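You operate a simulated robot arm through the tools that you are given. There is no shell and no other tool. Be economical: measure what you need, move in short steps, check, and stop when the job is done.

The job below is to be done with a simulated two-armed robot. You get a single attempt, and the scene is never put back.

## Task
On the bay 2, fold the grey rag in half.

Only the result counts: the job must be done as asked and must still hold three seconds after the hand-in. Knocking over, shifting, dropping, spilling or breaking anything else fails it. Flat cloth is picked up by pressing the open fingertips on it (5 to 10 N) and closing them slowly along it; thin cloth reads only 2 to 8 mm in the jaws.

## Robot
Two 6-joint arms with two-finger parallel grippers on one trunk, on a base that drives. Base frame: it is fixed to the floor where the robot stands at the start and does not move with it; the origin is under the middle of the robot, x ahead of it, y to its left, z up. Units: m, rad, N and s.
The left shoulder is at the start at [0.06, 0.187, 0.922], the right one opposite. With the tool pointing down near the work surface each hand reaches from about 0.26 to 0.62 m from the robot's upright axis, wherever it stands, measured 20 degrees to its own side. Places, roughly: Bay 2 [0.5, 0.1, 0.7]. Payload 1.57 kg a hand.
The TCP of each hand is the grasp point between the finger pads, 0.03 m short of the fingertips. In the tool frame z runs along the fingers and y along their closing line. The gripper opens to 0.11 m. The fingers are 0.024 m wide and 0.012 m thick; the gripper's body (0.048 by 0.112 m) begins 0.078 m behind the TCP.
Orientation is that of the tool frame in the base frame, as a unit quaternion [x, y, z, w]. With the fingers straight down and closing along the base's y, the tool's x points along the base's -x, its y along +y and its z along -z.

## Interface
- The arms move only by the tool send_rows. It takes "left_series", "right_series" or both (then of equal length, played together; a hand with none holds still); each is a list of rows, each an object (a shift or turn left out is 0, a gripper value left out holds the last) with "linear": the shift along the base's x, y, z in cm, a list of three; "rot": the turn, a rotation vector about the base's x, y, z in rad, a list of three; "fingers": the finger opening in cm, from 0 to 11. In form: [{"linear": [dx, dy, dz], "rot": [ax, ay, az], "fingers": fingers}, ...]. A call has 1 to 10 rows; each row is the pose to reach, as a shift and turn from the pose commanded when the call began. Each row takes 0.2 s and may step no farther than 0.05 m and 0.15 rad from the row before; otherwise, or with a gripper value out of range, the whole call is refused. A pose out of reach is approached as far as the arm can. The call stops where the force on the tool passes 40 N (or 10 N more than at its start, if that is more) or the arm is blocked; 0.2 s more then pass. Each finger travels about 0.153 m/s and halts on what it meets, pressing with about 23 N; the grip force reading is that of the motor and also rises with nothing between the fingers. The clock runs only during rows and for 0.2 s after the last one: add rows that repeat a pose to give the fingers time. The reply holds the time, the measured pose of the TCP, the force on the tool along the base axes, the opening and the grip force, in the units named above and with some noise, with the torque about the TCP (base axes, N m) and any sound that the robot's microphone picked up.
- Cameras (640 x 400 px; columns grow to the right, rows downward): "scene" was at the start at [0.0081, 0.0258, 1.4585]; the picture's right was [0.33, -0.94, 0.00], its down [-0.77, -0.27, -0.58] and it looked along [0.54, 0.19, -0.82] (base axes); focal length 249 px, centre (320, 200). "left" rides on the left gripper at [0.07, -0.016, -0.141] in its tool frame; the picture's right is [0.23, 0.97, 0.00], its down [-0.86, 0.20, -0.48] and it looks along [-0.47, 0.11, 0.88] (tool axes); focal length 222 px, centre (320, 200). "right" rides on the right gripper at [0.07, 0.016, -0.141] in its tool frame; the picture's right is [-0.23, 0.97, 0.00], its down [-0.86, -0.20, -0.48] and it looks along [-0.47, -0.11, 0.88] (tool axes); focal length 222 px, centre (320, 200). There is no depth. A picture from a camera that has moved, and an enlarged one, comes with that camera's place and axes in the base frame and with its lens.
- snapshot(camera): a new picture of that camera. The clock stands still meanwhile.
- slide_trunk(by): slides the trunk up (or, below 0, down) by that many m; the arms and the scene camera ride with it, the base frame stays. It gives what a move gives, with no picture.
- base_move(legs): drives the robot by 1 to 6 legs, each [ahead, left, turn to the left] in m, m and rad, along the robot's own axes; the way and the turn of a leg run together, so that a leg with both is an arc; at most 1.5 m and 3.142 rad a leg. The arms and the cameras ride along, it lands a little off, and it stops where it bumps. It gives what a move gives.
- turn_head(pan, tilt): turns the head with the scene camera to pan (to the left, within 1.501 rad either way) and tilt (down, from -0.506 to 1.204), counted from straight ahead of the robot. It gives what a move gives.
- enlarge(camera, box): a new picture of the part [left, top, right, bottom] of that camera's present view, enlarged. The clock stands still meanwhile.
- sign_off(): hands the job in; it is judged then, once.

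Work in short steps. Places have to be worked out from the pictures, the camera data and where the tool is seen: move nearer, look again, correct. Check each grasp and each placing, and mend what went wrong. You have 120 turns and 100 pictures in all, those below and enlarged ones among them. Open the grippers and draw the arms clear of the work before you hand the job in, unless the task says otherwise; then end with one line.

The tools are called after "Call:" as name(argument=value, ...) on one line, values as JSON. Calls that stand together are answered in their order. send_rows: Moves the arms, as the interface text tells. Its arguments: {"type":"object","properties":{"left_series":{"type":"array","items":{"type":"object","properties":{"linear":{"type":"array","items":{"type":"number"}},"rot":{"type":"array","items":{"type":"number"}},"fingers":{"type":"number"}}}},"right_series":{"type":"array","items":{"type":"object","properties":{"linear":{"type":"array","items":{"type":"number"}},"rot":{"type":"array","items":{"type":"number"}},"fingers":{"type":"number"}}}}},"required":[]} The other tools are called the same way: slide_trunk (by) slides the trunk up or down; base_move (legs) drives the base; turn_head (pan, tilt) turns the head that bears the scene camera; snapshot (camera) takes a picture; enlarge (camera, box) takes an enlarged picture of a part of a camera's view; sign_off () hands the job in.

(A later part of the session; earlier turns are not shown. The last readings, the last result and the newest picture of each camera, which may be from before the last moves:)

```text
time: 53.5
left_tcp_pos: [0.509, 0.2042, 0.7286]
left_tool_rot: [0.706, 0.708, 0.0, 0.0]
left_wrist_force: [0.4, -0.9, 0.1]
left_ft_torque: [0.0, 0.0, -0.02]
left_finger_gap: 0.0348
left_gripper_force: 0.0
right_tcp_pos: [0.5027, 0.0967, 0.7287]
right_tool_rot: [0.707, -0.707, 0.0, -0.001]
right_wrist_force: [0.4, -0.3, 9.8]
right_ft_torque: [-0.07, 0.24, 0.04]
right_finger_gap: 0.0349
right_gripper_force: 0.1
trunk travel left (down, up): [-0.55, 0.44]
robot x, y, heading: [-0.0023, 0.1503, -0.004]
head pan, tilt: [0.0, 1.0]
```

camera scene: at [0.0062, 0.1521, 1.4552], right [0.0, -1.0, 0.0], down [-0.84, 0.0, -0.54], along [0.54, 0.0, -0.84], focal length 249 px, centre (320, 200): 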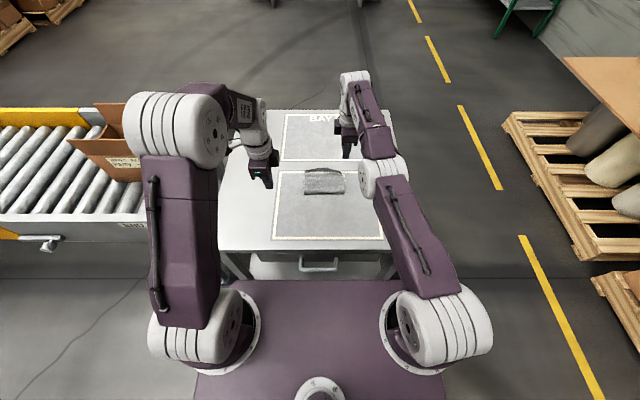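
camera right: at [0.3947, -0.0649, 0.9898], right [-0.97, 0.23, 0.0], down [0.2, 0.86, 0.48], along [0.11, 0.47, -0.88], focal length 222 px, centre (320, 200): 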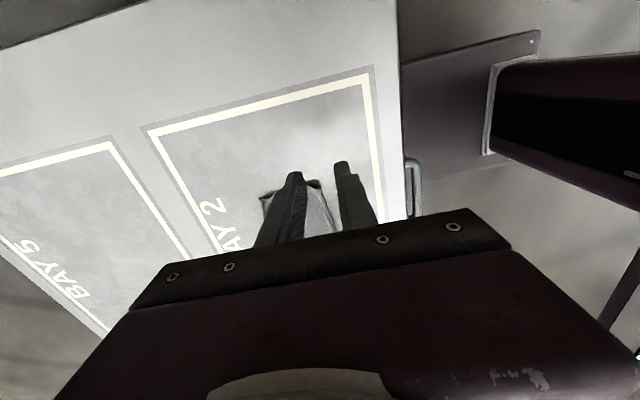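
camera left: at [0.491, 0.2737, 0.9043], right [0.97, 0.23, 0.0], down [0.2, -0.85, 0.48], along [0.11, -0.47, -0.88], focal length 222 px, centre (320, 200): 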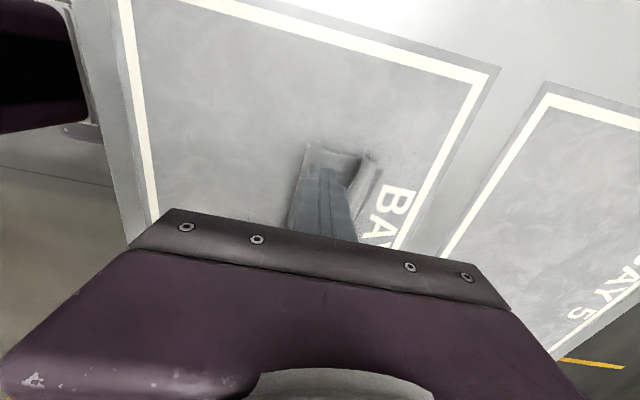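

The right presses at 9.8 N and the left is just above. I lower the left slightly and close both slowly.

Call:
send_rows(right_series=[{"fingers": 3.5}, {"fingers": 3.5}, {"fingers": 3.0}, {"fingers": 2.5}, {"fingers": 2.0}, {"fingers": 1.5}, {"fingers": 1.0}, {"fingers": 0.5}, {"fingers": 0}, {"fingers": 0}], left_series=[{"linear": [0, 0, -0.12], "fingers": 3.5}, {"linear": [0, 0, -0.17], "fingers": 3.5}, {"linear": [0, 0, -0.17], "fingers": 3.0}, {"linear": [0, 0, -0.17], "fingers": 2.5}, {"linear": [0, 0, -0.17], "fingers": 2.0}, {"linear": [0, 0, -0.17], "fingers": 1.5}, {"linear": [0, 0, -0.17], "fingers": 1.0}, {"linear": [0, 0, -0.15], "fingers": 0.5}, {"linear": [0, 0, -0.15], "fingers": 0}, {"linear": [0, 0, -0.15], "fingers": 0}])

Call:
enlarge(camera="right", box=[220, 80, 430, 230])

Call:
enlarge(camera="left", box=[220, 80, 430, 230])

```text
time: 55.7
left_tcp_pos: [0.509, 0.2055, 0.7272]
left_tool_rot: [0.707, 0.708, 0.0, 0.0]
left_wrist_force: [0.5, -1.0, 1.5]
left_ft_torque: [0.02, 0.02, 0.02]
left_finger_gap: 0.0028
left_gripper_force: 22.9
right_tcp_pos: [0.5022, 0.0968, 0.7273]
right_tool_rot: [0.707, -0.707, 0.001, -0.001]
right_wrist_force: [-2.4, 1.3, 14.5]
right_ft_torque: [0.02, 0.11, -0.01]
right_finger_gap: 0.004
right_gripper_force: 22.9
trunk travel left (down, up): [-0.55, 0.44]
robot x, y, heading: [-0.0004, 0.1469, 0.002]
head pan, tilt: [0.0, 1.0]
```

```text
2.67 times, centred on (325, 155) of right
camera zoom: at [0.4851, 0.0261, 0.8697], right [-0.97, 0.23, 0.0], down [0.2, 0.86, 0.48], along [0.11, 0.47, -0.88], focal length 592 px, centre (307, 320)
```

zoom: 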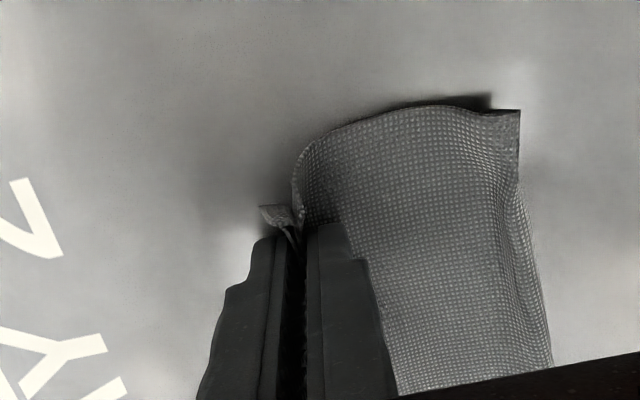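

```text
2.67 times, centred on (325, 155) of left
camera zoom: at [0.492, 0.2747, 0.8696], right [0.97, 0.23, 0.0], down [0.2, -0.85, 0.48], along [0.11, -0.47, -0.88], focal length 592 px, centre (307, 320)
```

zoom: 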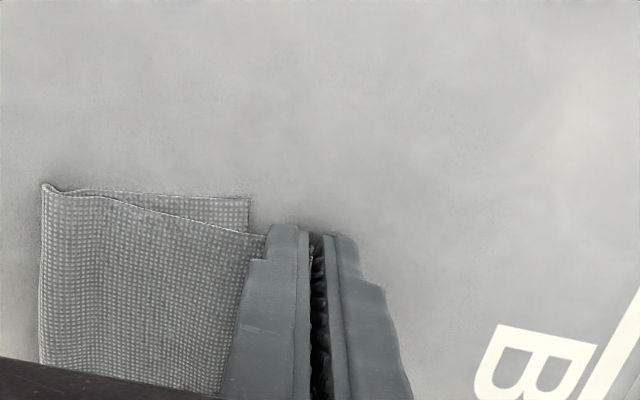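

Both gripped (2.8 and 4 mm). I lift and peel the top layer back to about 8 cm height above x≈.455, and look at the bottom layer.

Call:
send_rows(right_series=[{"linear": [-0.3, 0, 1.5]}, {"linear": [-1, 0, 3]}, {"linear": [-2, 0, 4.5]}, {"linear": [-3, 0, 6]}, {"linear": [-4, 0, 7]}, {"linear": [-5, 0, 8]}, {"linear": [-5, 0, 8]}], left_series=[{"linear": [-0.3, 0, 1.5]}, {"linear": [-1, 0, 3]}, {"linear": [-2, 0, 4.5]}, {"linear": [-3, 0, 6]}, {"linear": [-4, 0, 7]}, {"linear": [-5, 0, 8]}, {"linear": [-5, 0, 8]}])

Call:
enlarge(camera="right", box=[200, 60, 440, 230])

Call:
enlarge(camera="left", box=[200, 60, 440, 230])

Call:
enlarge(camera="scene", box=[280, 170, 368, 236])

```text
time: 57.3
left_tcp_pos: [0.4598, 0.2064, 0.8081]
left_tool_rot: [0.706, 0.708, -0.001, 0.0]
left_wrist_force: [0.8, -0.2, -0.6]
left_ft_torque: [0.0, 0.0, 0.02]
left_finger_gap: 0.0025
left_gripper_force: 23.6
right_tcp_pos: [0.4551, 0.0947, 0.8068]
right_tool_rot: [-0.707, 0.707, 0.001, 0.0]
right_wrist_force: [1.0, -0.3, -0.6]
right_ft_torque: [-0.02, -0.03, 0.02]
right_finger_gap: 0.0031
right_gripper_force: 23.5
trunk travel left (down, up): [-0.55, 0.44]
robot x, y, heading: [-0.0042, 0.1482, 0.007]
head pan, tilt: [0.0, 1.0]
```

```text
2.35 times, centred on (320, 145) of right
camera zoom: at [0.4374, 0.025, 0.9482], right [-0.97, 0.23, 0.0], down [0.2, 0.86, 0.48], along [0.11, 0.47, -0.88], focal length 523 px, centre (320, 329)
```

zoom: 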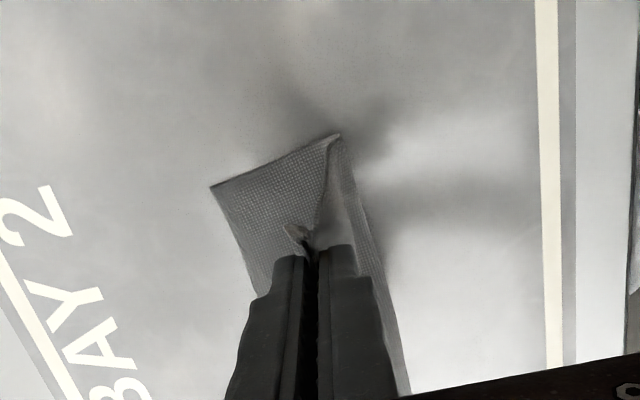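

```text
2.35 times, centred on (320, 145) of left
camera zoom: at [0.4437, 0.2753, 0.9499], right [0.97, 0.23, 0.0], down [0.2, -0.85, 0.48], along [0.11, -0.47, -0.88], focal length 523 px, centre (320, 329)
```

zoom: 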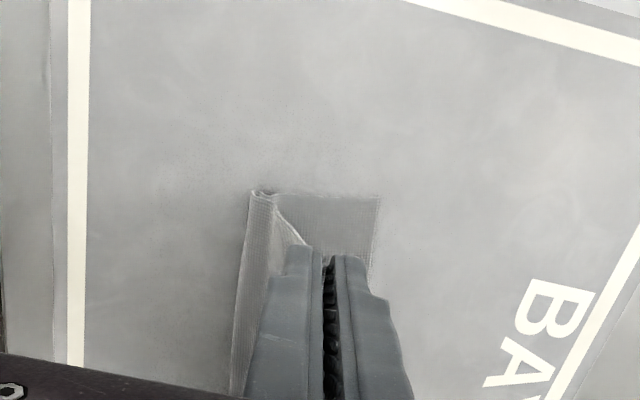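

```text
6.06 times, centred on (324, 203) of scene
camera zoom: at [0.0071, 0.152, 1.4552], right [0.0, -1.0, 0.0], down [-0.84, 0.0, -0.54], along [0.54, 0.0, -0.84], focal length 1510 px, centre (296, 182)
```

zoom: 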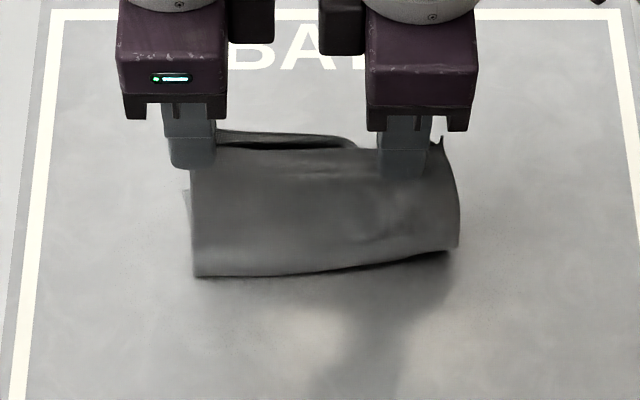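

Now the bottom layer is clear: its far corners are at about (.481,.218) left and (.498,.071) right. I roll the top back so the crease settles nearer, then lay the edge forward, leaving about 1.8 cm for the held hem.

Call:
send_rows(right_series=[{"linear": [-2, 0, -1.5]}, {"linear": [-3.5, 0, -3]}, {"linear": [-4, 0, -4.5]}, {"linear": [-3, 0, -5.7]}, {"linear": [-1, 0, -6.4]}, {"linear": [1, 0, -6.9]}, {"linear": [2.2, 0, -7.1]}, {"linear": [2.2, 0, -7.2]}, {"linear": [2.2, 0, -7.2]}], left_series=[{"linear": [-2, 0.2, -1.5]}, {"linear": [-4, 0.5, -3]}, {"linear": [-4.5, 0.5, -4.5]}, {"linear": [-4, 0.5, -5.7]}, {"linear": [-2.5, 0.5, -6.4]}, {"linear": [-0.8, 0.5, -6.9]}, {"linear": [0.3, 0.5, -7.1]}, {"linear": [0.3, 0.5, -7.3]}, {"linear": [0.3, 0.5, -7.3]}])

Call:
enlarge(camera="right", box=[220, 80, 430, 230])

Call:
enlarge(camera="left", box=[220, 80, 430, 230])

Call:
enlarge(camera="scene", box=[280, 180, 368, 246])

```text
time: 59.3
left_tcp_pos: [0.464, 0.2094, 0.7337]
left_tool_rot: [0.706, 0.708, 0.0, -0.001]
left_wrist_force: [1.3, -8.5, 0.0]
left_ft_torque: [-0.24, -0.04, 0.02]
left_finger_gap: 0.0025
left_gripper_force: 22.8
right_tcp_pos: [0.476, 0.0948, 0.7351]
right_tool_rot: [-0.707, 0.707, 0.0, 0.0]
right_wrist_force: [-0.6, 9.8, 0.1]
right_ft_torque: [0.25, 0.03, 0.02]
right_finger_gap: 0.003
right_gripper_force: 22.6
trunk travel left (down, up): [-0.55, 0.44]
robot x, y, heading: [-0.0059, 0.1514, -0.0]
head pan, tilt: [0.0, 1.0]
```

```text
2.67 times, centred on (325, 155) of right
camera zoom: at [0.4598, 0.0248, 0.8771], right [-0.97, 0.23, 0.0], down [0.2, 0.85, 0.48], along [0.11, 0.47, -0.88], focal length 592 px, centre (307, 320)
```

zoom: 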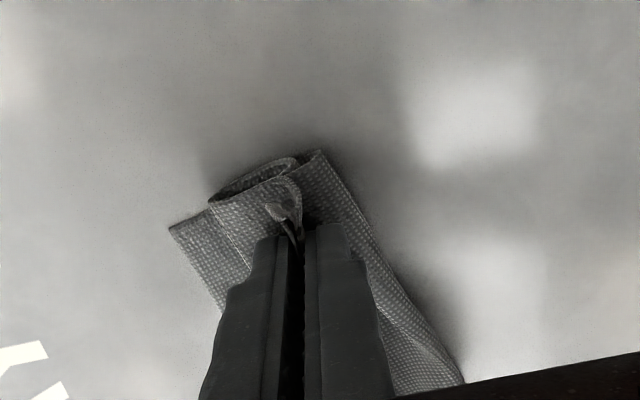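

```text
2.67 times, centred on (325, 155) of left
camera zoom: at [0.4464, 0.2795, 0.8757], right [0.97, 0.23, 0.0], down [0.2, -0.85, 0.48], along [0.11, -0.47, -0.88], focal length 592 px, centre (307, 320)
```

zoom: 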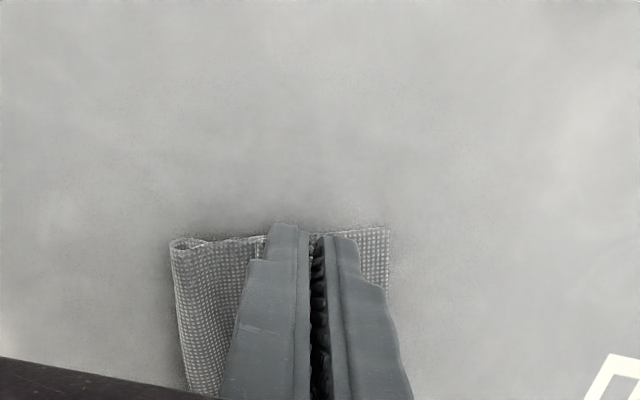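

```text
6.06 times, centred on (324, 213) of scene
camera zoom: at [0.0064, 0.1521, 1.4552], right [0.0, -1.0, 0.0], down [-0.84, 0.0, -0.54], along [0.54, 0.0, -0.84], focal length 1510 px, centre (296, 121)
```

zoom: 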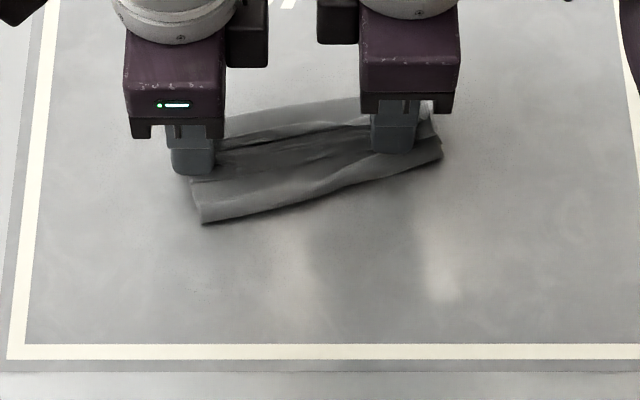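

The crease came out diagonal and the right side is bunched. It is cleaner to unfold the top fully toward me and refold with a properly calculated landing point. I lift and carry the held edge back to the near side.

Call:
send_rows(right_series=[{"linear": [0, 0, 2.5]}, {"linear": [-0.5, 0, 5]}, {"linear": [-2, 0, 7]}, {"linear": [-4.5, 0, 8]}, {"linear": [-7, 0, 8]}, {"linear": [-9.5, 0, 7]}, {"linear": [-11.5, 0, 5.5]}, {"linear": [-13, 0, 3.5]}, {"linear": [-14, 0, 1.5]}, {"linear": [-14.4, 0, 0.3]}], left_series=[{"linear": [0, -0.2, 2.5]}, {"linear": [-0.5, -0.5, 5]}, {"linear": [-2, -0.5, 7]}, {"linear": [-4.5, -0.5, 8]}, {"linear": [-7, -0.5, 8]}, {"linear": [-9.5, -0.5, 7]}, {"linear": [-11.5, -0.5, 5.5]}, {"linear": [-13, -0.5, 3.5]}, {"linear": [-14, -0.5, 1.5]}, {"linear": [-14.4, -0.5, 0.3]}])

Call:
enlarge(camera="scene", box=[260, 170, 380, 270])

Call:
snapshot(camera="right")

```text
time: 61.5
left_tcp_pos: [0.3176, 0.2047, 0.7362]
left_tool_rot: [0.706, 0.708, -0.001, 0.0]
left_wrist_force: [-0.2, -1.5, 0.4]
left_ft_torque: [-0.01, 0.05, 0.0]
left_finger_gap: 0.0024
left_gripper_force: 23.7
right_tcp_pos: [0.3308, 0.0966, 0.7361]
right_tool_rot: [0.707, -0.707, -0.001, 0.001]
right_wrist_force: [-1.1, 0.8, -0.2]
right_ft_torque: [0.01, 0.0, -0.01]
right_finger_gap: 0.0032
right_gripper_force: 23.2
trunk travel left (down, up): [-0.55, 0.44]
robot x, y, heading: [0.0015, 0.1461, -0.001]
head pan, tilt: [0.0, 1.0]
```

```text
4.00 times, centred on (320, 220) of scene
camera zoom: at [0.0065, 0.152, 1.4552], right [0.0, -1.0, 0.0], down [-0.84, 0.0, -0.54], along [0.54, 0.0, -0.84], focal length 996 px, centre (320, 120)
```

zoom: 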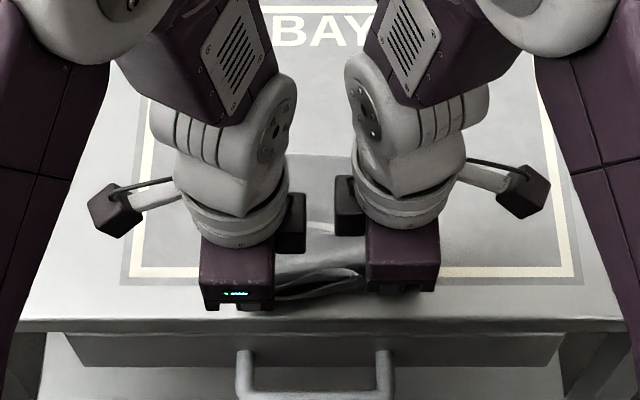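

```text
29 pictures are left
camera right: at [0.3148, 0.0254, 0.8782], right [-0.97, 0.23, 0.0], down [0.2, 0.86, 0.48], along [0.11, 0.47, -0.88], focal length 222 px, centre (320, 200)
```

right: 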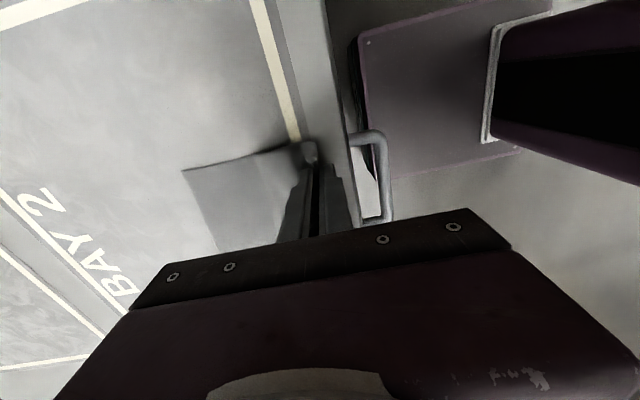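

The rag is mostly unfolded, with some slack near the hands. I lift the held edge straight up so that the cloth hangs out straight, and look.

Call:
send_rows(right_series=[{"linear": [0, 0, 2.5]}, {"linear": [0.5, 0, 5]}, {"linear": [1, 0, 7.5]}, {"linear": [1.5, 0, 10]}, {"linear": [1.5, 0, 12]}, {"linear": [1.5, 0, 12]}], left_series=[{"linear": [0, 0, 2.5]}, {"linear": [0.5, 0, 5]}, {"linear": [1, 0, 7.5]}, {"linear": [1.5, 0, 10]}, {"linear": [1.5, 0, 12]}, {"linear": [1.5, 0, 12]}])

Call:
enlarge(camera="left", box=[200, 60, 480, 235])

Call:
enlarge(camera="right", box=[160, 60, 440, 235])

```text
time: 62.9
left_tcp_pos: [0.3329, 0.2059, 0.858]
left_tool_rot: [0.706, 0.708, 0.0, 0.0]
left_wrist_force: [-0.1, -1.3, 0.7]
left_ft_torque: [0.0, -0.01, -0.01]
left_finger_gap: 0.0025
left_gripper_force: 23.1
right_tcp_pos: [0.3478, 0.0964, 0.8579]
right_tool_rot: [-0.707, 0.707, 0.0, 0.0]
right_wrist_force: [0.1, 0.5, 0.7]
right_ft_torque: [-0.01, 0.01, -0.02]
right_finger_gap: 0.0031
right_gripper_force: 23.0
trunk travel left (down, up): [-0.55, 0.44]
robot x, y, heading: [-0.0015, 0.1516, -0.001]
head pan, tilt: [0.0, 1.0]
```

```text
2.29 times, centred on (340, 148) of left
camera zoom: at [0.3168, 0.2763, 0.9997], right [0.97, 0.23, 0.0], down [0.2, -0.85, 0.48], along [0.11, -0.47, -0.88], focal length 508 px, centre (274, 320)
```

zoom: 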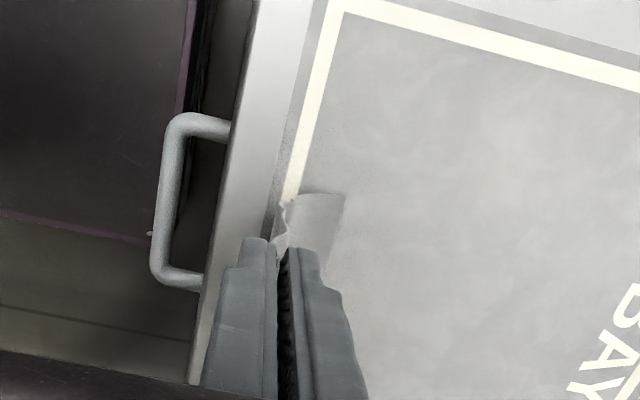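

```text
2.29 times, centred on (300, 148) of right
camera zoom: at [0.3318, 0.0255, 1.0], right [-0.97, 0.23, 0.0], down [0.2, 0.86, 0.48], along [0.11, 0.47, -0.88], focal length 508 px, centre (366, 320)
```

zoom: 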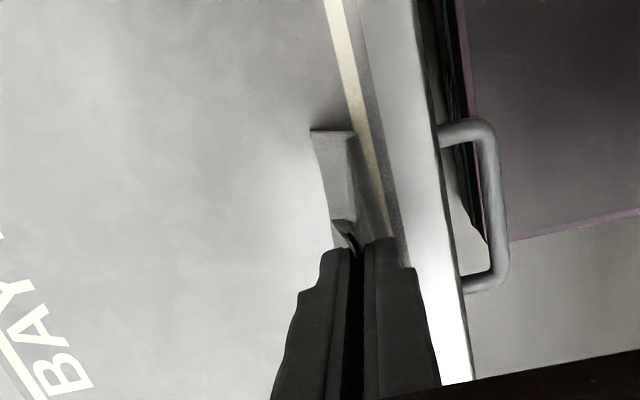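

The rag hangs straight from both hands, its far edge resting at x≈.373 evenly. I lift it free, carry it over the bay to x≈.485 and lower until its bottom edge touches, ready to lay half of it down.

Call:
send_rows(right_series=[{"linear": [0, 0, 4]}, {"linear": [0, 0, 8]}, {"linear": [3.5, 0, 8.5]}, {"linear": [7, 0, 8.5]}, {"linear": [10.5, 0, 8.5]}, {"linear": [13.7, 0, 8.5]}, {"linear": [13.7, 0, 8.5]}, {"linear": [13.7, 0, 7]}, {"linear": [13.7, 0, 5.5]}, {"linear": [13.7, 0, 4.5]}], left_series=[{"linear": [0, 0, 4]}, {"linear": [0, 0, 8]}, {"linear": [3.9, 0, 8.5]}, {"linear": [7.8, 0, 8.5]}, {"linear": [11.6, 0, 8.5]}, {"linear": [15.2, 0, 8.5]}, {"linear": [15.2, 0, 8.5]}, {"linear": [15.2, 0, 7]}, {"linear": [15.2, 0, 5.5]}, {"linear": [15.2, 0, 4.5]}])

Call:
enlarge(camera="left", box=[200, 60, 480, 235])

Call:
enlarge(camera="right", box=[160, 60, 440, 235])

```text
time: 65.1
left_tcp_pos: [0.486, 0.206, 0.9018]
left_tool_rot: [0.707, 0.707, 0.0, 0.001]
left_wrist_force: [-0.3, 0.1, 0.0]
left_ft_torque: [-0.02, 0.01, -0.01]
left_finger_gap: 0.0025
left_gripper_force: 23.4
right_tcp_pos: [0.4828, 0.0975, 0.9043]
right_tool_rot: [0.708, -0.706, 0.001, 0.0]
right_wrist_force: [0.0, 0.1, -0.1]
right_ft_torque: [-0.02, 0.01, 0.0]
right_finger_gap: 0.0032
right_gripper_force: 23.2
trunk travel left (down, up): [-0.55, 0.44]
robot x, y, heading: [-0.0008, 0.1512, 0.002]
head pan, tilt: [0.0, 1.0]
```

```text
2.29 times, centred on (340, 148) of left
camera zoom: at [0.4699, 0.2755, 1.0439], right [0.97, 0.23, 0.0], down [0.2, -0.85, 0.48], along [0.11, -0.47, -0.88], focal length 508 px, centre (274, 320)
```

zoom: 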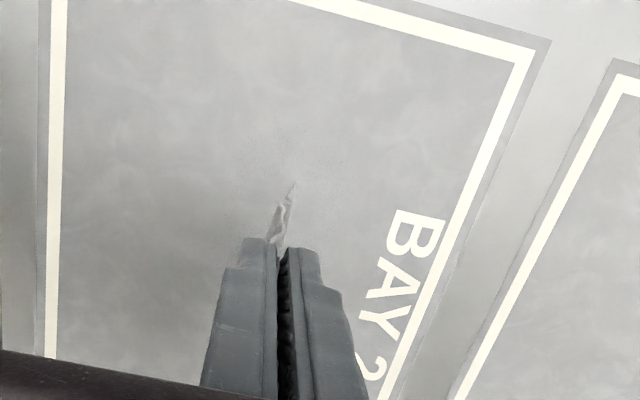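

```text
2.29 times, centred on (300, 148) of right
camera zoom: at [0.4662, 0.0263, 1.0446], right [-0.97, 0.23, 0.0], down [0.2, 0.85, 0.48], along [0.11, 0.47, -0.88], focal length 508 px, centre (366, 320)
```

zoom: 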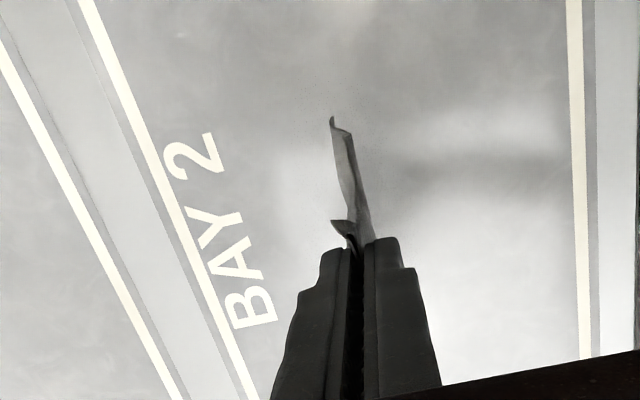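

The rag hangs with its lower edge just touching at x≈.497. I lower while moving back, to lay its lower half flat.

Call:
send_rows(right_series=[{"linear": [-0.7, 0, -1.2]}, {"linear": [-1.6, 0, -2.4]}, {"linear": [-2.7, 0, -3.6]}, {"linear": [-3.8, 0, -4.8]}, {"linear": [-5, 0, -6]}, {"linear": [-6.2, 0, -7.2]}, {"linear": [-7.4, 0, -8.2]}, {"linear": [-8.3, 0, -9]}, {"linear": [-8.3, 0, -9]}], left_series=[{"linear": [-0.7, 0, -1.2]}, {"linear": [-1.6, 0, -2.4]}, {"linear": [-2.7, 0, -3.6]}, {"linear": [-3.8, 0, -4.8]}, {"linear": [-5, 0, -6]}, {"linear": [-6.2, 0, -7.2]}, {"linear": [-7.4, 0, -8.2]}, {"linear": [-8.6, 0, -9]}, {"linear": [-8.6, 0, -9]}])

Call:
enlarge(camera="left", box=[200, 60, 480, 235])

Call:
enlarge(camera="right", box=[160, 60, 440, 235])

```text
time: 67.1
left_tcp_pos: [0.3987, 0.2049, 0.8136]
left_tool_rot: [0.706, 0.708, 0.001, 0.0]
left_wrist_force: [0.0, 0.4, 0.3]
left_ft_torque: [0.03, 0.04, -0.02]
left_finger_gap: 0.0026
left_gripper_force: 22.8
right_tcp_pos: [0.4019, 0.0947, 0.8132]
right_tool_rot: [0.707, -0.707, 0.0, 0.0]
right_wrist_force: [0.3, 0.2, 0.1]
right_ft_torque: [0.01, -0.01, 0.0]
right_finger_gap: 0.0032
right_gripper_force: 22.9
trunk travel left (down, up): [-0.55, 0.44]
robot x, y, heading: [-0.0026, 0.1499, -0.005]
head pan, tilt: [0.0, 1.0]
```

```text
2.29 times, centred on (340, 148) of left
camera zoom: at [0.3824, 0.2746, 0.9546], right [0.97, 0.23, 0.0], down [0.2, -0.85, 0.48], along [0.11, -0.47, -0.88], focal length 508 px, centre (274, 320)
```

zoom: 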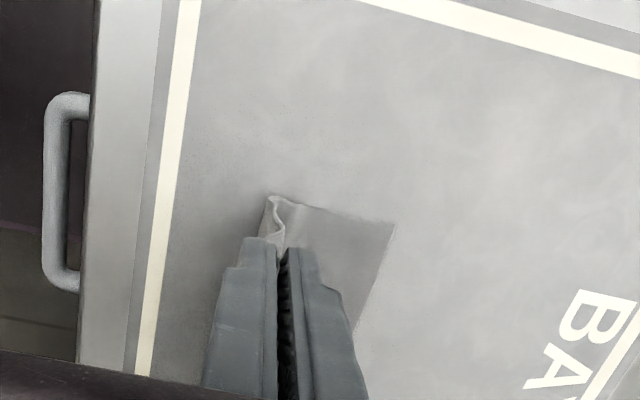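

```text
2.29 times, centred on (300, 148) of right
camera zoom: at [0.3849, 0.0254, 0.9544], right [-0.97, 0.23, 0.0], down [0.2, 0.86, 0.48], along [0.11, 0.47, -0.88], focal length 508 px, centre (366, 320)
```

zoom: 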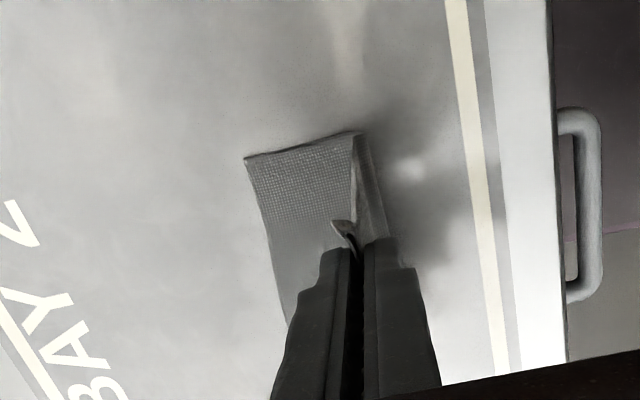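

The far edge now rests at x≈.453 (right) and .462 (left), with about 6 cm laid. I lay 3 cm more, then swing the held edge forward over it, ending about 2 cm short of the far edge so the hem fills the rest.

Call:
send_rows(right_series=[{"linear": [-1.6, 0, -1.5]}, {"linear": [-3.2, 0, -3]}, {"linear": [-2.2, 0, -2.7]}, {"linear": [-0.8, 0, -2.9]}, {"linear": [0.6, 0, -3.7]}, {"linear": [1.8, 0, -4.9]}, {"linear": [2.6, 0, -6.3]}, {"linear": [2.9, 0, -7.4]}, {"linear": [2.9, 0, -7.7]}, {"linear": [2.9, 0, -7.7]}], left_series=[{"linear": [-1.5, 0, -1.5]}, {"linear": [-3, 0, -3]}, {"linear": [-1.9, 0, -2.7]}, {"linear": [-0.4, 0, -2.9]}, {"linear": [1.2, 0, -3.7]}, {"linear": [2.6, 0, -4.9]}, {"linear": [3.6, 0, -6.3]}, {"linear": [4.1, 0, -7.4]}, {"linear": [4.1, 0, -7.7]}, {"linear": [4.1, 0, -7.7]}])

Call:
enlarge(camera="left", box=[200, 60, 480, 235])

Call:
enlarge(camera="right", box=[160, 60, 440, 235])

```text
time: 69.3
left_tcp_pos: [0.4397, 0.2057, 0.7363]
left_tool_rot: [0.707, 0.707, 0.0, 0.0]
left_wrist_force: [-0.1, 0.0, -0.3]
left_ft_torque: [0.01, -0.04, 0.01]
left_finger_gap: 0.0027
left_gripper_force: 23.0
right_tcp_pos: [0.4312, 0.0959, 0.7365]
right_tool_rot: [-0.706, 0.708, 0.0, 0.0]
right_wrist_force: [0.9, -0.4, 0.7]
right_ft_torque: [0.0, 0.02, 0.02]
right_finger_gap: 0.0028
right_gripper_force: 23.1
trunk travel left (down, up): [-0.55, 0.44]
robot x, y, heading: [-0.0034, 0.1496, 0.002]
head pan, tilt: [0.0, 1.0]
```

```text
2.29 times, centred on (340, 148) of left
camera zoom: at [0.4241, 0.275, 0.8781], right [0.97, 0.23, 0.0], down [0.2, -0.85, 0.48], along [0.11, -0.47, -0.88], focal length 508 px, centre (274, 320)
```

zoom: 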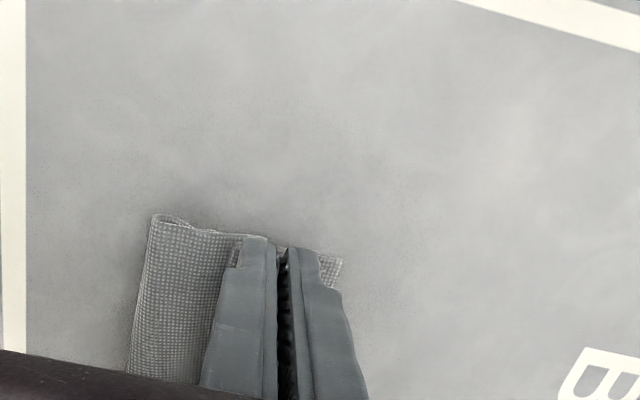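

```text
2.29 times, centred on (300, 148) of right
camera zoom: at [0.4142, 0.0258, 0.8775], right [-0.97, 0.23, 0.0], down [0.2, 0.85, 0.48], along [0.11, 0.47, -0.88], focal length 508 px, centre (366, 320)
```

zoom: 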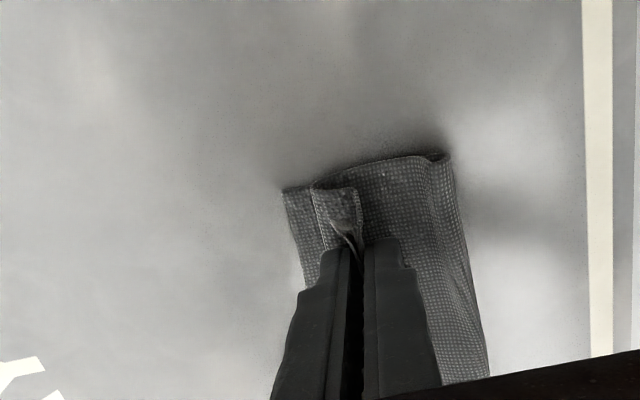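

It looks well aligned. I lower the last few millimetres, open gently and rise straight up to see how it settles.

Call:
send_rows(right_series=[{"linear": [0, 0, -0.4]}, {"linear": [0, 0, -0.4], "fingers": 1}, {"linear": [0, 0, -0.4], "fingers": 2}, {"linear": [0, 0, -0.4], "fingers": 2.5}, {"linear": [0, 0, 2]}, {"linear": [0, 0, 5]}, {"linear": [0, -2, 9]}, {"linear": [0, -5, 12]}, {"linear": [0, -9, 12]}, {"linear": [0, -9, 12]}], left_series=[{"linear": [0, 0, -0.4]}, {"linear": [0, 0, -0.4], "fingers": 1}, {"linear": [0, 0, -0.4], "fingers": 2}, {"linear": [0, 0, -0.4], "fingers": 2.5}, {"linear": [0, 0, 2]}, {"linear": [0, 0, 5]}, {"linear": [0, 2, 9]}, {"linear": [0, 5, 12]}, {"linear": [0, 9, 12]}, {"linear": [0, 9, 12]}])

Call:
enlarge(camera="scene", box=[284, 188, 356, 242])

```text
time: 71.5
left_tcp_pos: [0.4421, 0.2961, 0.8554]
left_tool_rot: [0.707, 0.707, 0.0, -0.001]
left_wrist_force: [-0.4, 0.8, 0.0]
left_ft_torque: [0.02, -0.02, -0.01]
left_finger_gap: 0.025
left_gripper_force: 0.0
right_tcp_pos: [0.4319, 0.0046, 0.8561]
right_tool_rot: [-0.707, 0.708, 0.0, 0.0]
right_wrist_force: [0.9, -0.2, 0.1]
right_ft_torque: [-0.01, -0.06, 0.03]
right_finger_gap: 0.0252
right_gripper_force: 0.0
trunk travel left (down, up): [-0.55, 0.44]
robot x, y, heading: [-0.003, 0.1488, 0.002]
head pan, tilt: [0.0, 1.0]
```

```text
7.41 times, centred on (320, 215) of scene
camera zoom: at [0.0058, 0.1521, 1.4552], right [0.0, -1.0, 0.0], down [-0.84, 0.0, -0.54], along [0.54, 0.0, -0.84], focal length 1845 px, centre (320, 89)
```

zoom: 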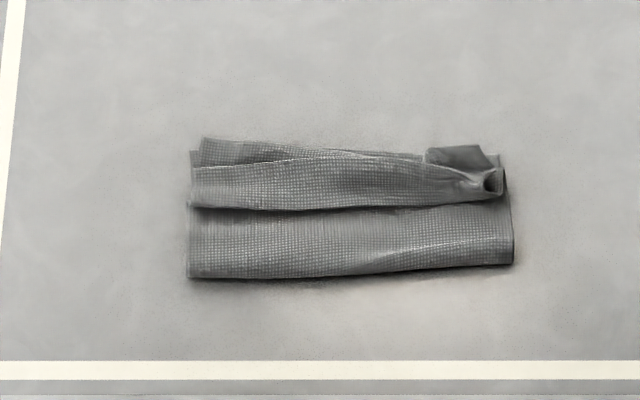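

The hem is again curled as a Z-fold on top (ridge at x≈.417). The forward sweep worked well before, so I repeat it: closed fingers come down on the top layer just behind the ridge.

Call:
send_rows(right_series=[{"linear": [-1, 3, 0], "fingers": 0}, {"linear": [-2.5, 6, -1]}, {"linear": [-3.7, 9.2, -3]}, {"linear": [-3.7, 9.2, -7]}, {"linear": [-3.7, 9.2, -10]}, {"linear": [-3.7, 9.2, -11.8]}, {"linear": [-3.7, 9.2, -11.8]}], left_series=[{"linear": [-1, -3, 0], "fingers": 0}, {"linear": [-3, -6, -1]}, {"linear": [-4.7, -9, -3]}, {"linear": [-4.7, -9, -7]}, {"linear": [-4.7, -9, -10]}, {"linear": [-4.7, -9, -11.8]}, {"linear": [-4.7, -9, -11.8]}])

Call:
send_rows(right_series=[{"linear": [0.7, 0, 0]}, {"linear": [1.4, 0, 0]}, {"linear": [2.1, 0, 0]}, {"linear": [2.8, 0, 0]}, {"linear": [3.5, 0, 0]}, {"linear": [4.2, 0, 0]}, {"linear": [4.2, 0, 0]}], left_series=[{"linear": [0.7, 0, 0]}, {"linear": [1.4, 0, 0]}, {"linear": [2.1, 0, 0]}, {"linear": [2.8, 0, 0]}, {"linear": [3.5, 0, 0]}, {"linear": [4.2, 0, 0]}, {"linear": [4.2, 0, 0]}])

Call:
enlarge(camera="left", box=[200, 60, 480, 235])

Call:
enlarge(camera="right", box=[160, 60, 440, 235])

```text
time: 73.1
left_tcp_pos: [0.3931, 0.2062, 0.7356]
left_tool_rot: [0.707, 0.707, 0.0, 0.0]
left_wrist_force: [-1.2, 0.1, 0.1]
left_ft_torque: [0.01, -0.02, -0.02]
left_finger_gap: 0.0001
left_gripper_force: 21.5
right_tcp_pos: [0.3949, 0.0975, 0.7367]
right_tool_rot: [0.707, -0.707, 0.0, 0.0]
right_wrist_force: [-0.4, 0.4, -0.4]
right_ft_torque: [-0.02, 0.0, 0.01]
right_finger_gap: 0.0001
right_gripper_force: 21.4
trunk travel left (down, up): [-0.55, 0.44]
robot x, y, heading: [-0.0044, 0.1465, 0.0]
head pan, tilt: [0.0, 1.0]
```

```text
time: 74.7
left_tcp_pos: [0.4361, 0.2047, 0.7375]
left_tool_rot: [0.707, 0.708, 0.0, 0.001]
left_wrist_force: [-0.3, -0.1, 0.2]
left_ft_torque: [0.02, 0.01, 0.0]
left_finger_gap: 0.0001
left_gripper_force: 21.4
right_tcp_pos: [0.4337, 0.0975, 0.737]
right_tool_rot: [-0.707, 0.707, 0.0, 0.0]
right_wrist_force: [-0.5, 0.0, -0.1]
right_ft_torque: [-0.04, 0.01, 0.02]
right_finger_gap: 0.0
right_gripper_force: 21.5
trunk travel left (down, up): [-0.55, 0.44]
robot x, y, heading: [-0.0027, 0.1518, 0.001]
head pan, tilt: [0.0, 1.0]
```

```text
2.29 times, centred on (340, 148) of left
camera zoom: at [0.4187, 0.2748, 0.8793], right [0.97, 0.23, 0.0], down [0.2, -0.85, 0.48], along [0.11, -0.47, -0.88], focal length 508 px, centre (274, 320)
```

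zoom: 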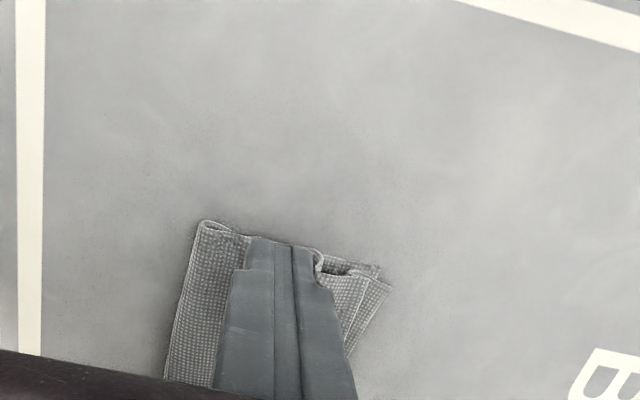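

```text
2.29 times, centred on (300, 148) of right
camera zoom: at [0.4179, 0.0273, 0.8786], right [-0.97, 0.23, 0.0], down [0.2, 0.86, 0.48], along [0.11, 0.47, -0.88], focal length 508 px, centre (366, 320)
```

zoom: 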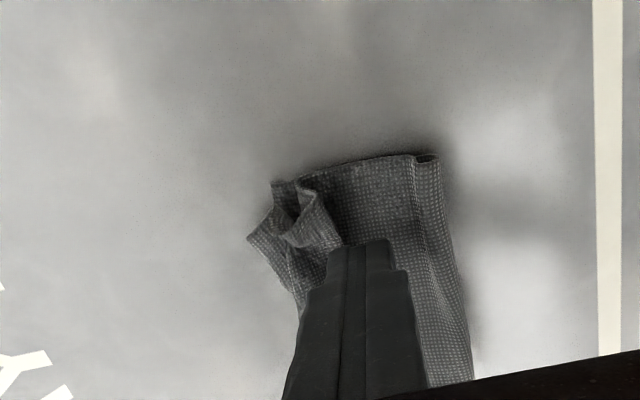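

The roll is unwinding forward. I continue the sweep 3.5 cm.

Call:
send_rows(right_series=[{"linear": [0.7, 0, 0]}, {"linear": [1.4, 0, 0]}, {"linear": [2.1, 0, 0]}, {"linear": [2.8, 0, 0]}, {"linear": [3.5, 0, 0]}, {"linear": [3.5, 0, 0]}], left_series=[{"linear": [0.7, 0, 0]}, {"linear": [1.4, 0, 0]}, {"linear": [2.1, 0, 0]}, {"linear": [2.8, 0, 0]}, {"linear": [3.5, 0, 0]}, {"linear": [3.5, 0, 0]}])

Call:
enlarge(camera="right", box=[160, 60, 440, 235])

Call:
enlarge(camera="left", box=[200, 60, 480, 235])

```text
time: 76.1
left_tcp_pos: [0.4693, 0.2047, 0.7384]
left_tool_rot: [0.706, 0.708, -0.001, 0.0]
left_wrist_force: [0.3, 0.3, 0.2]
left_ft_torque: [-0.02, 0.0, 0.04]
left_finger_gap: 0.0
left_gripper_force: 21.8
right_tcp_pos: [0.4702, 0.0977, 0.7373]
right_tool_rot: [-0.707, 0.707, 0.0, 0.0]
right_wrist_force: [-0.3, -0.4, 0.4]
right_ft_torque: [-0.01, -0.02, -0.01]
right_finger_gap: 0.0
right_gripper_force: 22.0
trunk travel left (down, up): [-0.55, 0.44]
robot x, y, heading: [-0.0059, 0.1536, 0.007]
head pan, tilt: [0.0, 1.0]
```

```text
2.29 times, centred on (300, 148) of right
camera zoom: at [0.4531, 0.0274, 0.8788], right [-0.97, 0.23, 0.0], down [0.2, 0.85, 0.48], along [0.11, 0.47, -0.88], focal length 508 px, centre (366, 320)
```

zoom: 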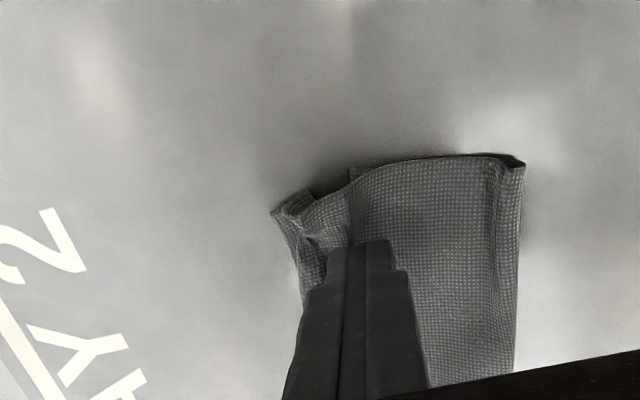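

```text
2.29 times, centred on (340, 148) of left
camera zoom: at [0.4539, 0.2745, 0.8802], right [0.97, 0.23, 0.0], down [0.2, -0.85, 0.48], along [0.11, -0.47, -0.88], focal length 508 px, centre (274, 320)
```

zoom: 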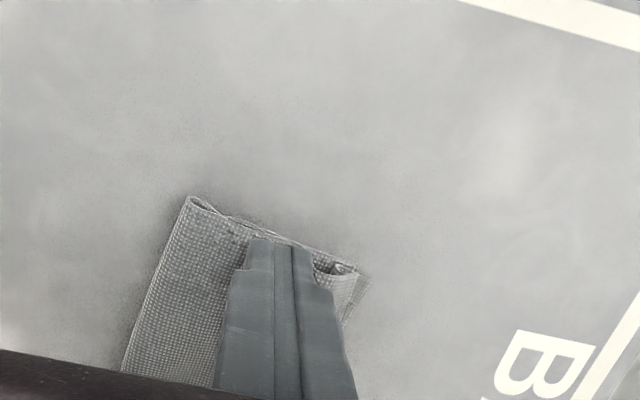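

Mostly unrolled, with a small curl left at the edge. I raise the hands and check from above.

Call:
send_rows(right_series=[{"linear": [0, 0, 3]}, {"linear": [0, 0, 7]}, {"linear": [-1, -3, 10]}, {"linear": [-2, -6, 12]}, {"linear": [-2, -9, 12]}], left_series=[{"linear": [0, 0, 3]}, {"linear": [0, 0, 7]}, {"linear": [-1, 3, 10]}, {"linear": [-2, 6, 12]}, {"linear": [-2, 9, 12]}])

Call:
enlarge(camera="scene", box=[284, 184, 356, 238])

```text
time: 77.3
left_tcp_pos: [0.4509, 0.2958, 0.8587]
left_tool_rot: [0.707, 0.707, 0.001, 0.0]
left_wrist_force: [0.3, -0.2, 0.6]
left_ft_torque: [0.0, 0.04, -0.03]
left_finger_gap: 0.0002
left_gripper_force: 21.7
right_tcp_pos: [0.4501, 0.0091, 0.8571]
right_tool_rot: [-0.707, 0.707, 0.0, 0.0]
right_wrist_force: [0.1, 0.2, 0.7]
right_ft_torque: [0.0, 0.04, -0.01]
right_finger_gap: 0.0001
right_gripper_force: 21.4
trunk travel left (down, up): [-0.55, 0.44]
robot x, y, heading: [-0.0038, 0.1488, 0.001]
head pan, tilt: [0.0, 1.0]
```

```text
7.41 times, centred on (320, 211) of scene
camera zoom: at [0.0071, 0.1521, 1.4552], right [0.0, -1.0, 0.0], down [-0.84, 0.0, -0.54], along [0.54, 0.0, -0.84], focal length 1845 px, centre (320, 118)
```

zoom: 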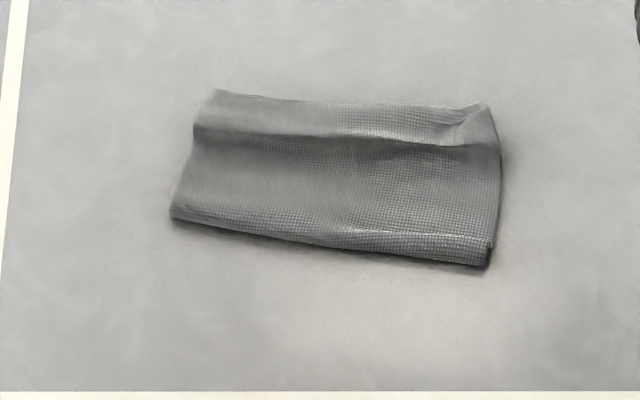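

This is now a neat rectangle, with a strip along its far side. I zoom further to see whether that strip is a fold or a ridge.

Call:
enlarge(camera="scene", box=[302, 190, 344, 216])

Call:
enlarge(camera="right", box=[220, 120, 380, 240])

```text
15.24 times, centred on (323, 203) of scene
camera zoom: at [0.0071, 0.1521, 1.4552], right [0.0, -1.0, 0.0], down [-0.84, 0.0, -0.54], along [0.54, 0.0, -0.84], focal length 3796 px, centre (274, 154)
```

zoom: 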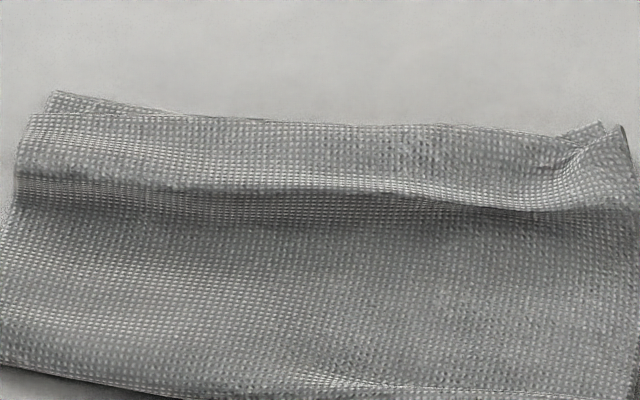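

```text
3.33 times, centred on (300, 180) of right
camera zoom: at [0.4344, -0.0617, 0.9983], right [-0.97, 0.23, 0.0], down [0.2, 0.86, 0.48], along [0.11, 0.47, -0.88], focal length 740 px, centre (387, 267)
```

zoom: 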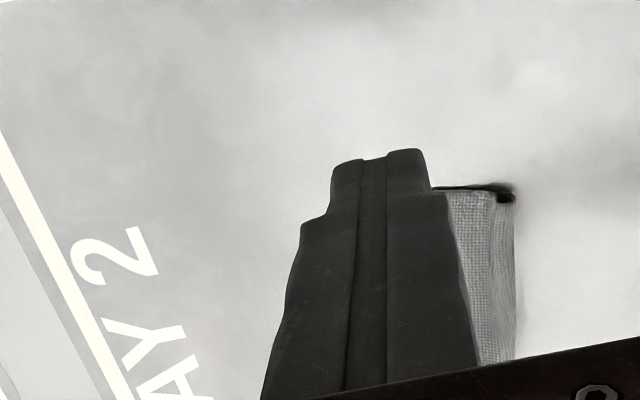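

The edges of both layers align at the far side, but about 1–2 cm of slack forms a hump across the top layer. I'll smooth it by pressing closed fingers on the far edge and then spreading them: the far finger pins the edge while the near finger strokes the slack toward the crease. First I position above.

Call:
send_rows(right_series=[{"linear": [1.5, 3, 0]}, {"linear": [3, 6, -1.5]}, {"linear": [3.7, 7.6, -4.5]}, {"linear": [3.7, 7.6, -8]}, {"linear": [3.7, 7.6, -11]}, {"linear": [3.7, 7.6, -12.2]}, {"linear": [3.7, 7.6, -12.4]}, {"linear": [3.7, 7.6, -12.4]}], left_series=[{"linear": [1.5, -3.5, 0]}, {"linear": [3, -7, -1.5]}, {"linear": [4.1, -10.4, -4.5]}, {"linear": [4.1, -10.4, -8]}, {"linear": [4.1, -10.4, -11]}, {"linear": [4.1, -10.4, -12.4]}, {"linear": [4.1, -10.4, -12.6]}, {"linear": [4.1, -10.4, -12.6]}])

```text
time: 79.1
left_tcp_pos: [0.4914, 0.1918, 0.7317]
left_tool_rot: [0.707, 0.708, 0.0, 0.0]
left_wrist_force: [0.2, 0.9, 0.7]
left_ft_torque: [-0.02, 0.04, 0.01]
left_finger_gap: 0.0002
left_gripper_force: 21.5
right_tcp_pos: [0.4866, 0.0839, 0.7325]
right_tool_rot: [-0.707, 0.707, 0.0, -0.001]
right_wrist_force: [0.7, 0.4, -0.1]
right_ft_torque: [-0.02, 0.01, -0.02]
right_finger_gap: 0.0001
right_gripper_force: 21.7
trunk travel left (down, up): [-0.55, 0.44]
robot x, y, heading: [-0.0043, 0.1502, 0.002]
head pan, tilt: [0.0, 1.0]
```

Call:
send_rows(right_series=[{"linear": [0, 0, -0.15]}, {"linear": [0, 0, -0.3]}, {"linear": [0, 0, -0.3]}], left_series=[{"linear": [0, 0, -0.15]}, {"linear": [0, 0, -0.25]}, {"linear": [0, 0, -0.25]}])

```text
time: 79.9
left_tcp_pos: [0.4909, 0.1897, 0.7302]
left_tool_rot: [0.707, 0.708, 0.001, 0.0]
left_wrist_force: [-0.7, -0.1, 8.6]
left_ft_torque: [0.03, 0.01, -0.02]
left_finger_gap: 0.0
left_gripper_force: 21.3
right_tcp_pos: [0.4881, 0.0844, 0.7303]
right_tool_rot: [0.707, -0.707, 0.0, 0.0]
right_wrist_force: [0.2, 0.9, 0.9]
right_ft_torque: [0.01, -0.05, -0.02]
right_finger_gap: 0.0
right_gripper_force: 20.5
trunk travel left (down, up): [-0.55, 0.44]
robot x, y, heading: [-0.0021, 0.1533, -0.001]
head pan, tilt: [0.0, 1.0]
```

The left presses at 8.6 N and the right is just touching. I lower the right slightly and spread both slowly.

Call:
send_rows(right_series=[{"linear": [0, 0, -0.12], "fingers": 0}, {"linear": [0, 0, -0.12], "fingers": 0}, {"linear": [-0.4, 0, -0.12], "fingers": 0.8}, {"linear": [-0.8, 0, -0.12], "fingers": 1.6}, {"linear": [-1.2, 0, -0.12], "fingers": 2.4}, {"linear": [-1.6, 0, -0.12], "fingers": 3.2}, {"linear": [-2, 0, -0.12], "fingers": 4}, {"linear": [-2.4, 0, -0.12], "fingers": 4.8}, {"linear": [-2.8, 0, -0.12], "fingers": 5.6}, {"linear": [-2.8, 0, -0.12], "fingers": 5.6}], left_series=[{"fingers": 0}, {"fingers": 0}, {"linear": [-0.4, 0, 0], "fingers": 0.8}, {"linear": [-0.8, 0, 0], "fingers": 1.6}, {"linear": [-1.2, 0, 0], "fingers": 2.4}, {"linear": [-1.6, 0, 0], "fingers": 3.2}, {"linear": [-2, 0, 0], "fingers": 4}, {"linear": [-2.4, 0, 0], "fingers": 4.8}, {"linear": [-2.8, 0, 0], "fingers": 5.6}, {"linear": [-2.8, 0, 0], "fingers": 5.6}])

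Call:
enlarge(camera="right", box=[200, 60, 480, 235])

```text
time: 82.1
left_tcp_pos: [0.4626, 0.1902, 0.729]
left_tool_rot: [0.706, 0.708, 0.001, 0.0]
left_wrist_force: [-2.4, -0.3, 14.4]
left_ft_torque: [0.0, -0.3, -0.04]
left_finger_gap: 0.0537
left_gripper_force: 0.0
right_tcp_pos: [0.4573, 0.0852, 0.7296]
right_tool_rot: [-0.706, 0.708, 0.0, 0.001]
right_wrist_force: [1.3, 0.3, 2.3]
right_ft_torque: [0.05, 0.07, 0.01]
right_finger_gap: 0.0554
right_gripper_force: 0.0
trunk travel left (down, up): [-0.55, 0.44]
robot x, y, heading: [-0.0017, 0.1494, 0.003]
head pan, tilt: [0.0, 1.0]
```

```text
2.29 times, centred on (340, 148) of right
camera zoom: at [0.4411, 0.0138, 0.8712], right [-0.97, 0.23, 0.0], down [0.2, 0.86, 0.48], along [0.11, 0.47, -0.88], focal length 508 px, centre (274, 320)
```

zoom: 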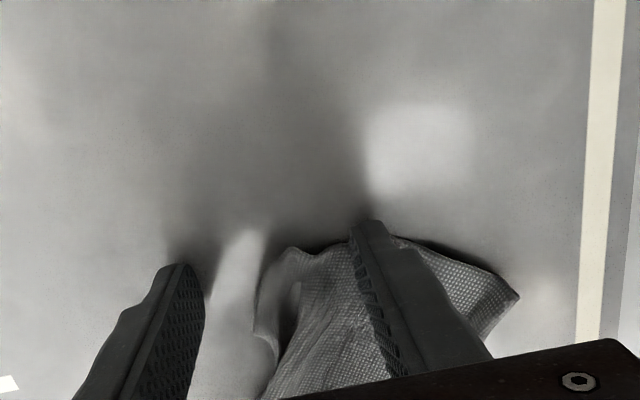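

On the right the far edge slipped in a bit. I lift straight up and look.

Call:
send_rows(right_series=[{"linear": [0, 0, 3]}, {"linear": [0, 0, 7]}, {"linear": [-1, -3, 10]}, {"linear": [-2, -6, 12]}, {"linear": [-2, -9, 12]}], left_series=[{"linear": [0, 0, 3]}, {"linear": [0, 0, 7]}, {"linear": [-1, 3, 10]}, {"linear": [-2, 6, 12]}, {"linear": [-2, 9, 12]}])

Call:
enlarge(camera="scene", box=[288, 184, 352, 232])

```text
time: 83.3
left_tcp_pos: [0.4415, 0.2807, 0.8476]
left_tool_rot: [0.706, 0.708, 0.0, 0.0]
left_wrist_force: [0.2, -0.4, 0.0]
left_ft_torque: [-0.02, 0.0, 0.01]
left_finger_gap: 0.0559
left_gripper_force: 0.0
right_tcp_pos: [0.4378, -0.0053, 0.8482]
right_tool_rot: [0.707, -0.707, 0.0, 0.0]
right_wrist_force: [0.0, -0.1, -0.2]
right_ft_torque: [0.01, 0.0, -0.01]
right_finger_gap: 0.056
right_gripper_force: 0.0
trunk travel left (down, up): [-0.55, 0.44]
robot x, y, heading: [-0.005, 0.1525, 0.001]
head pan, tilt: [0.0, 1.0]
```

```text
8.33 times, centred on (320, 208) of scene
camera zoom: at [0.0073, 0.1521, 1.4552], right [0.0, -1.0, 0.0], down [-0.84, 0.0, -0.54], along [0.54, 0.0, -0.84], focal length 2076 px, centre (320, 133)
```

zoom: 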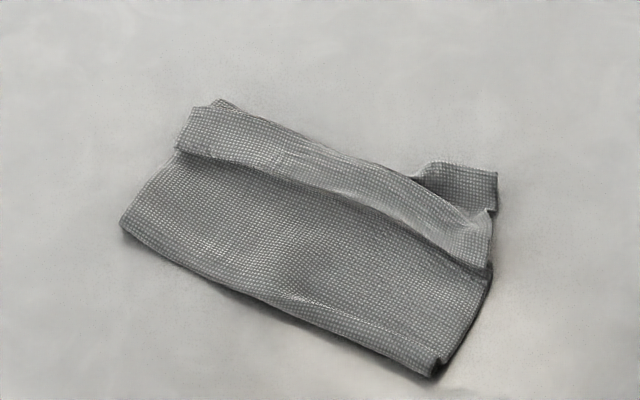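

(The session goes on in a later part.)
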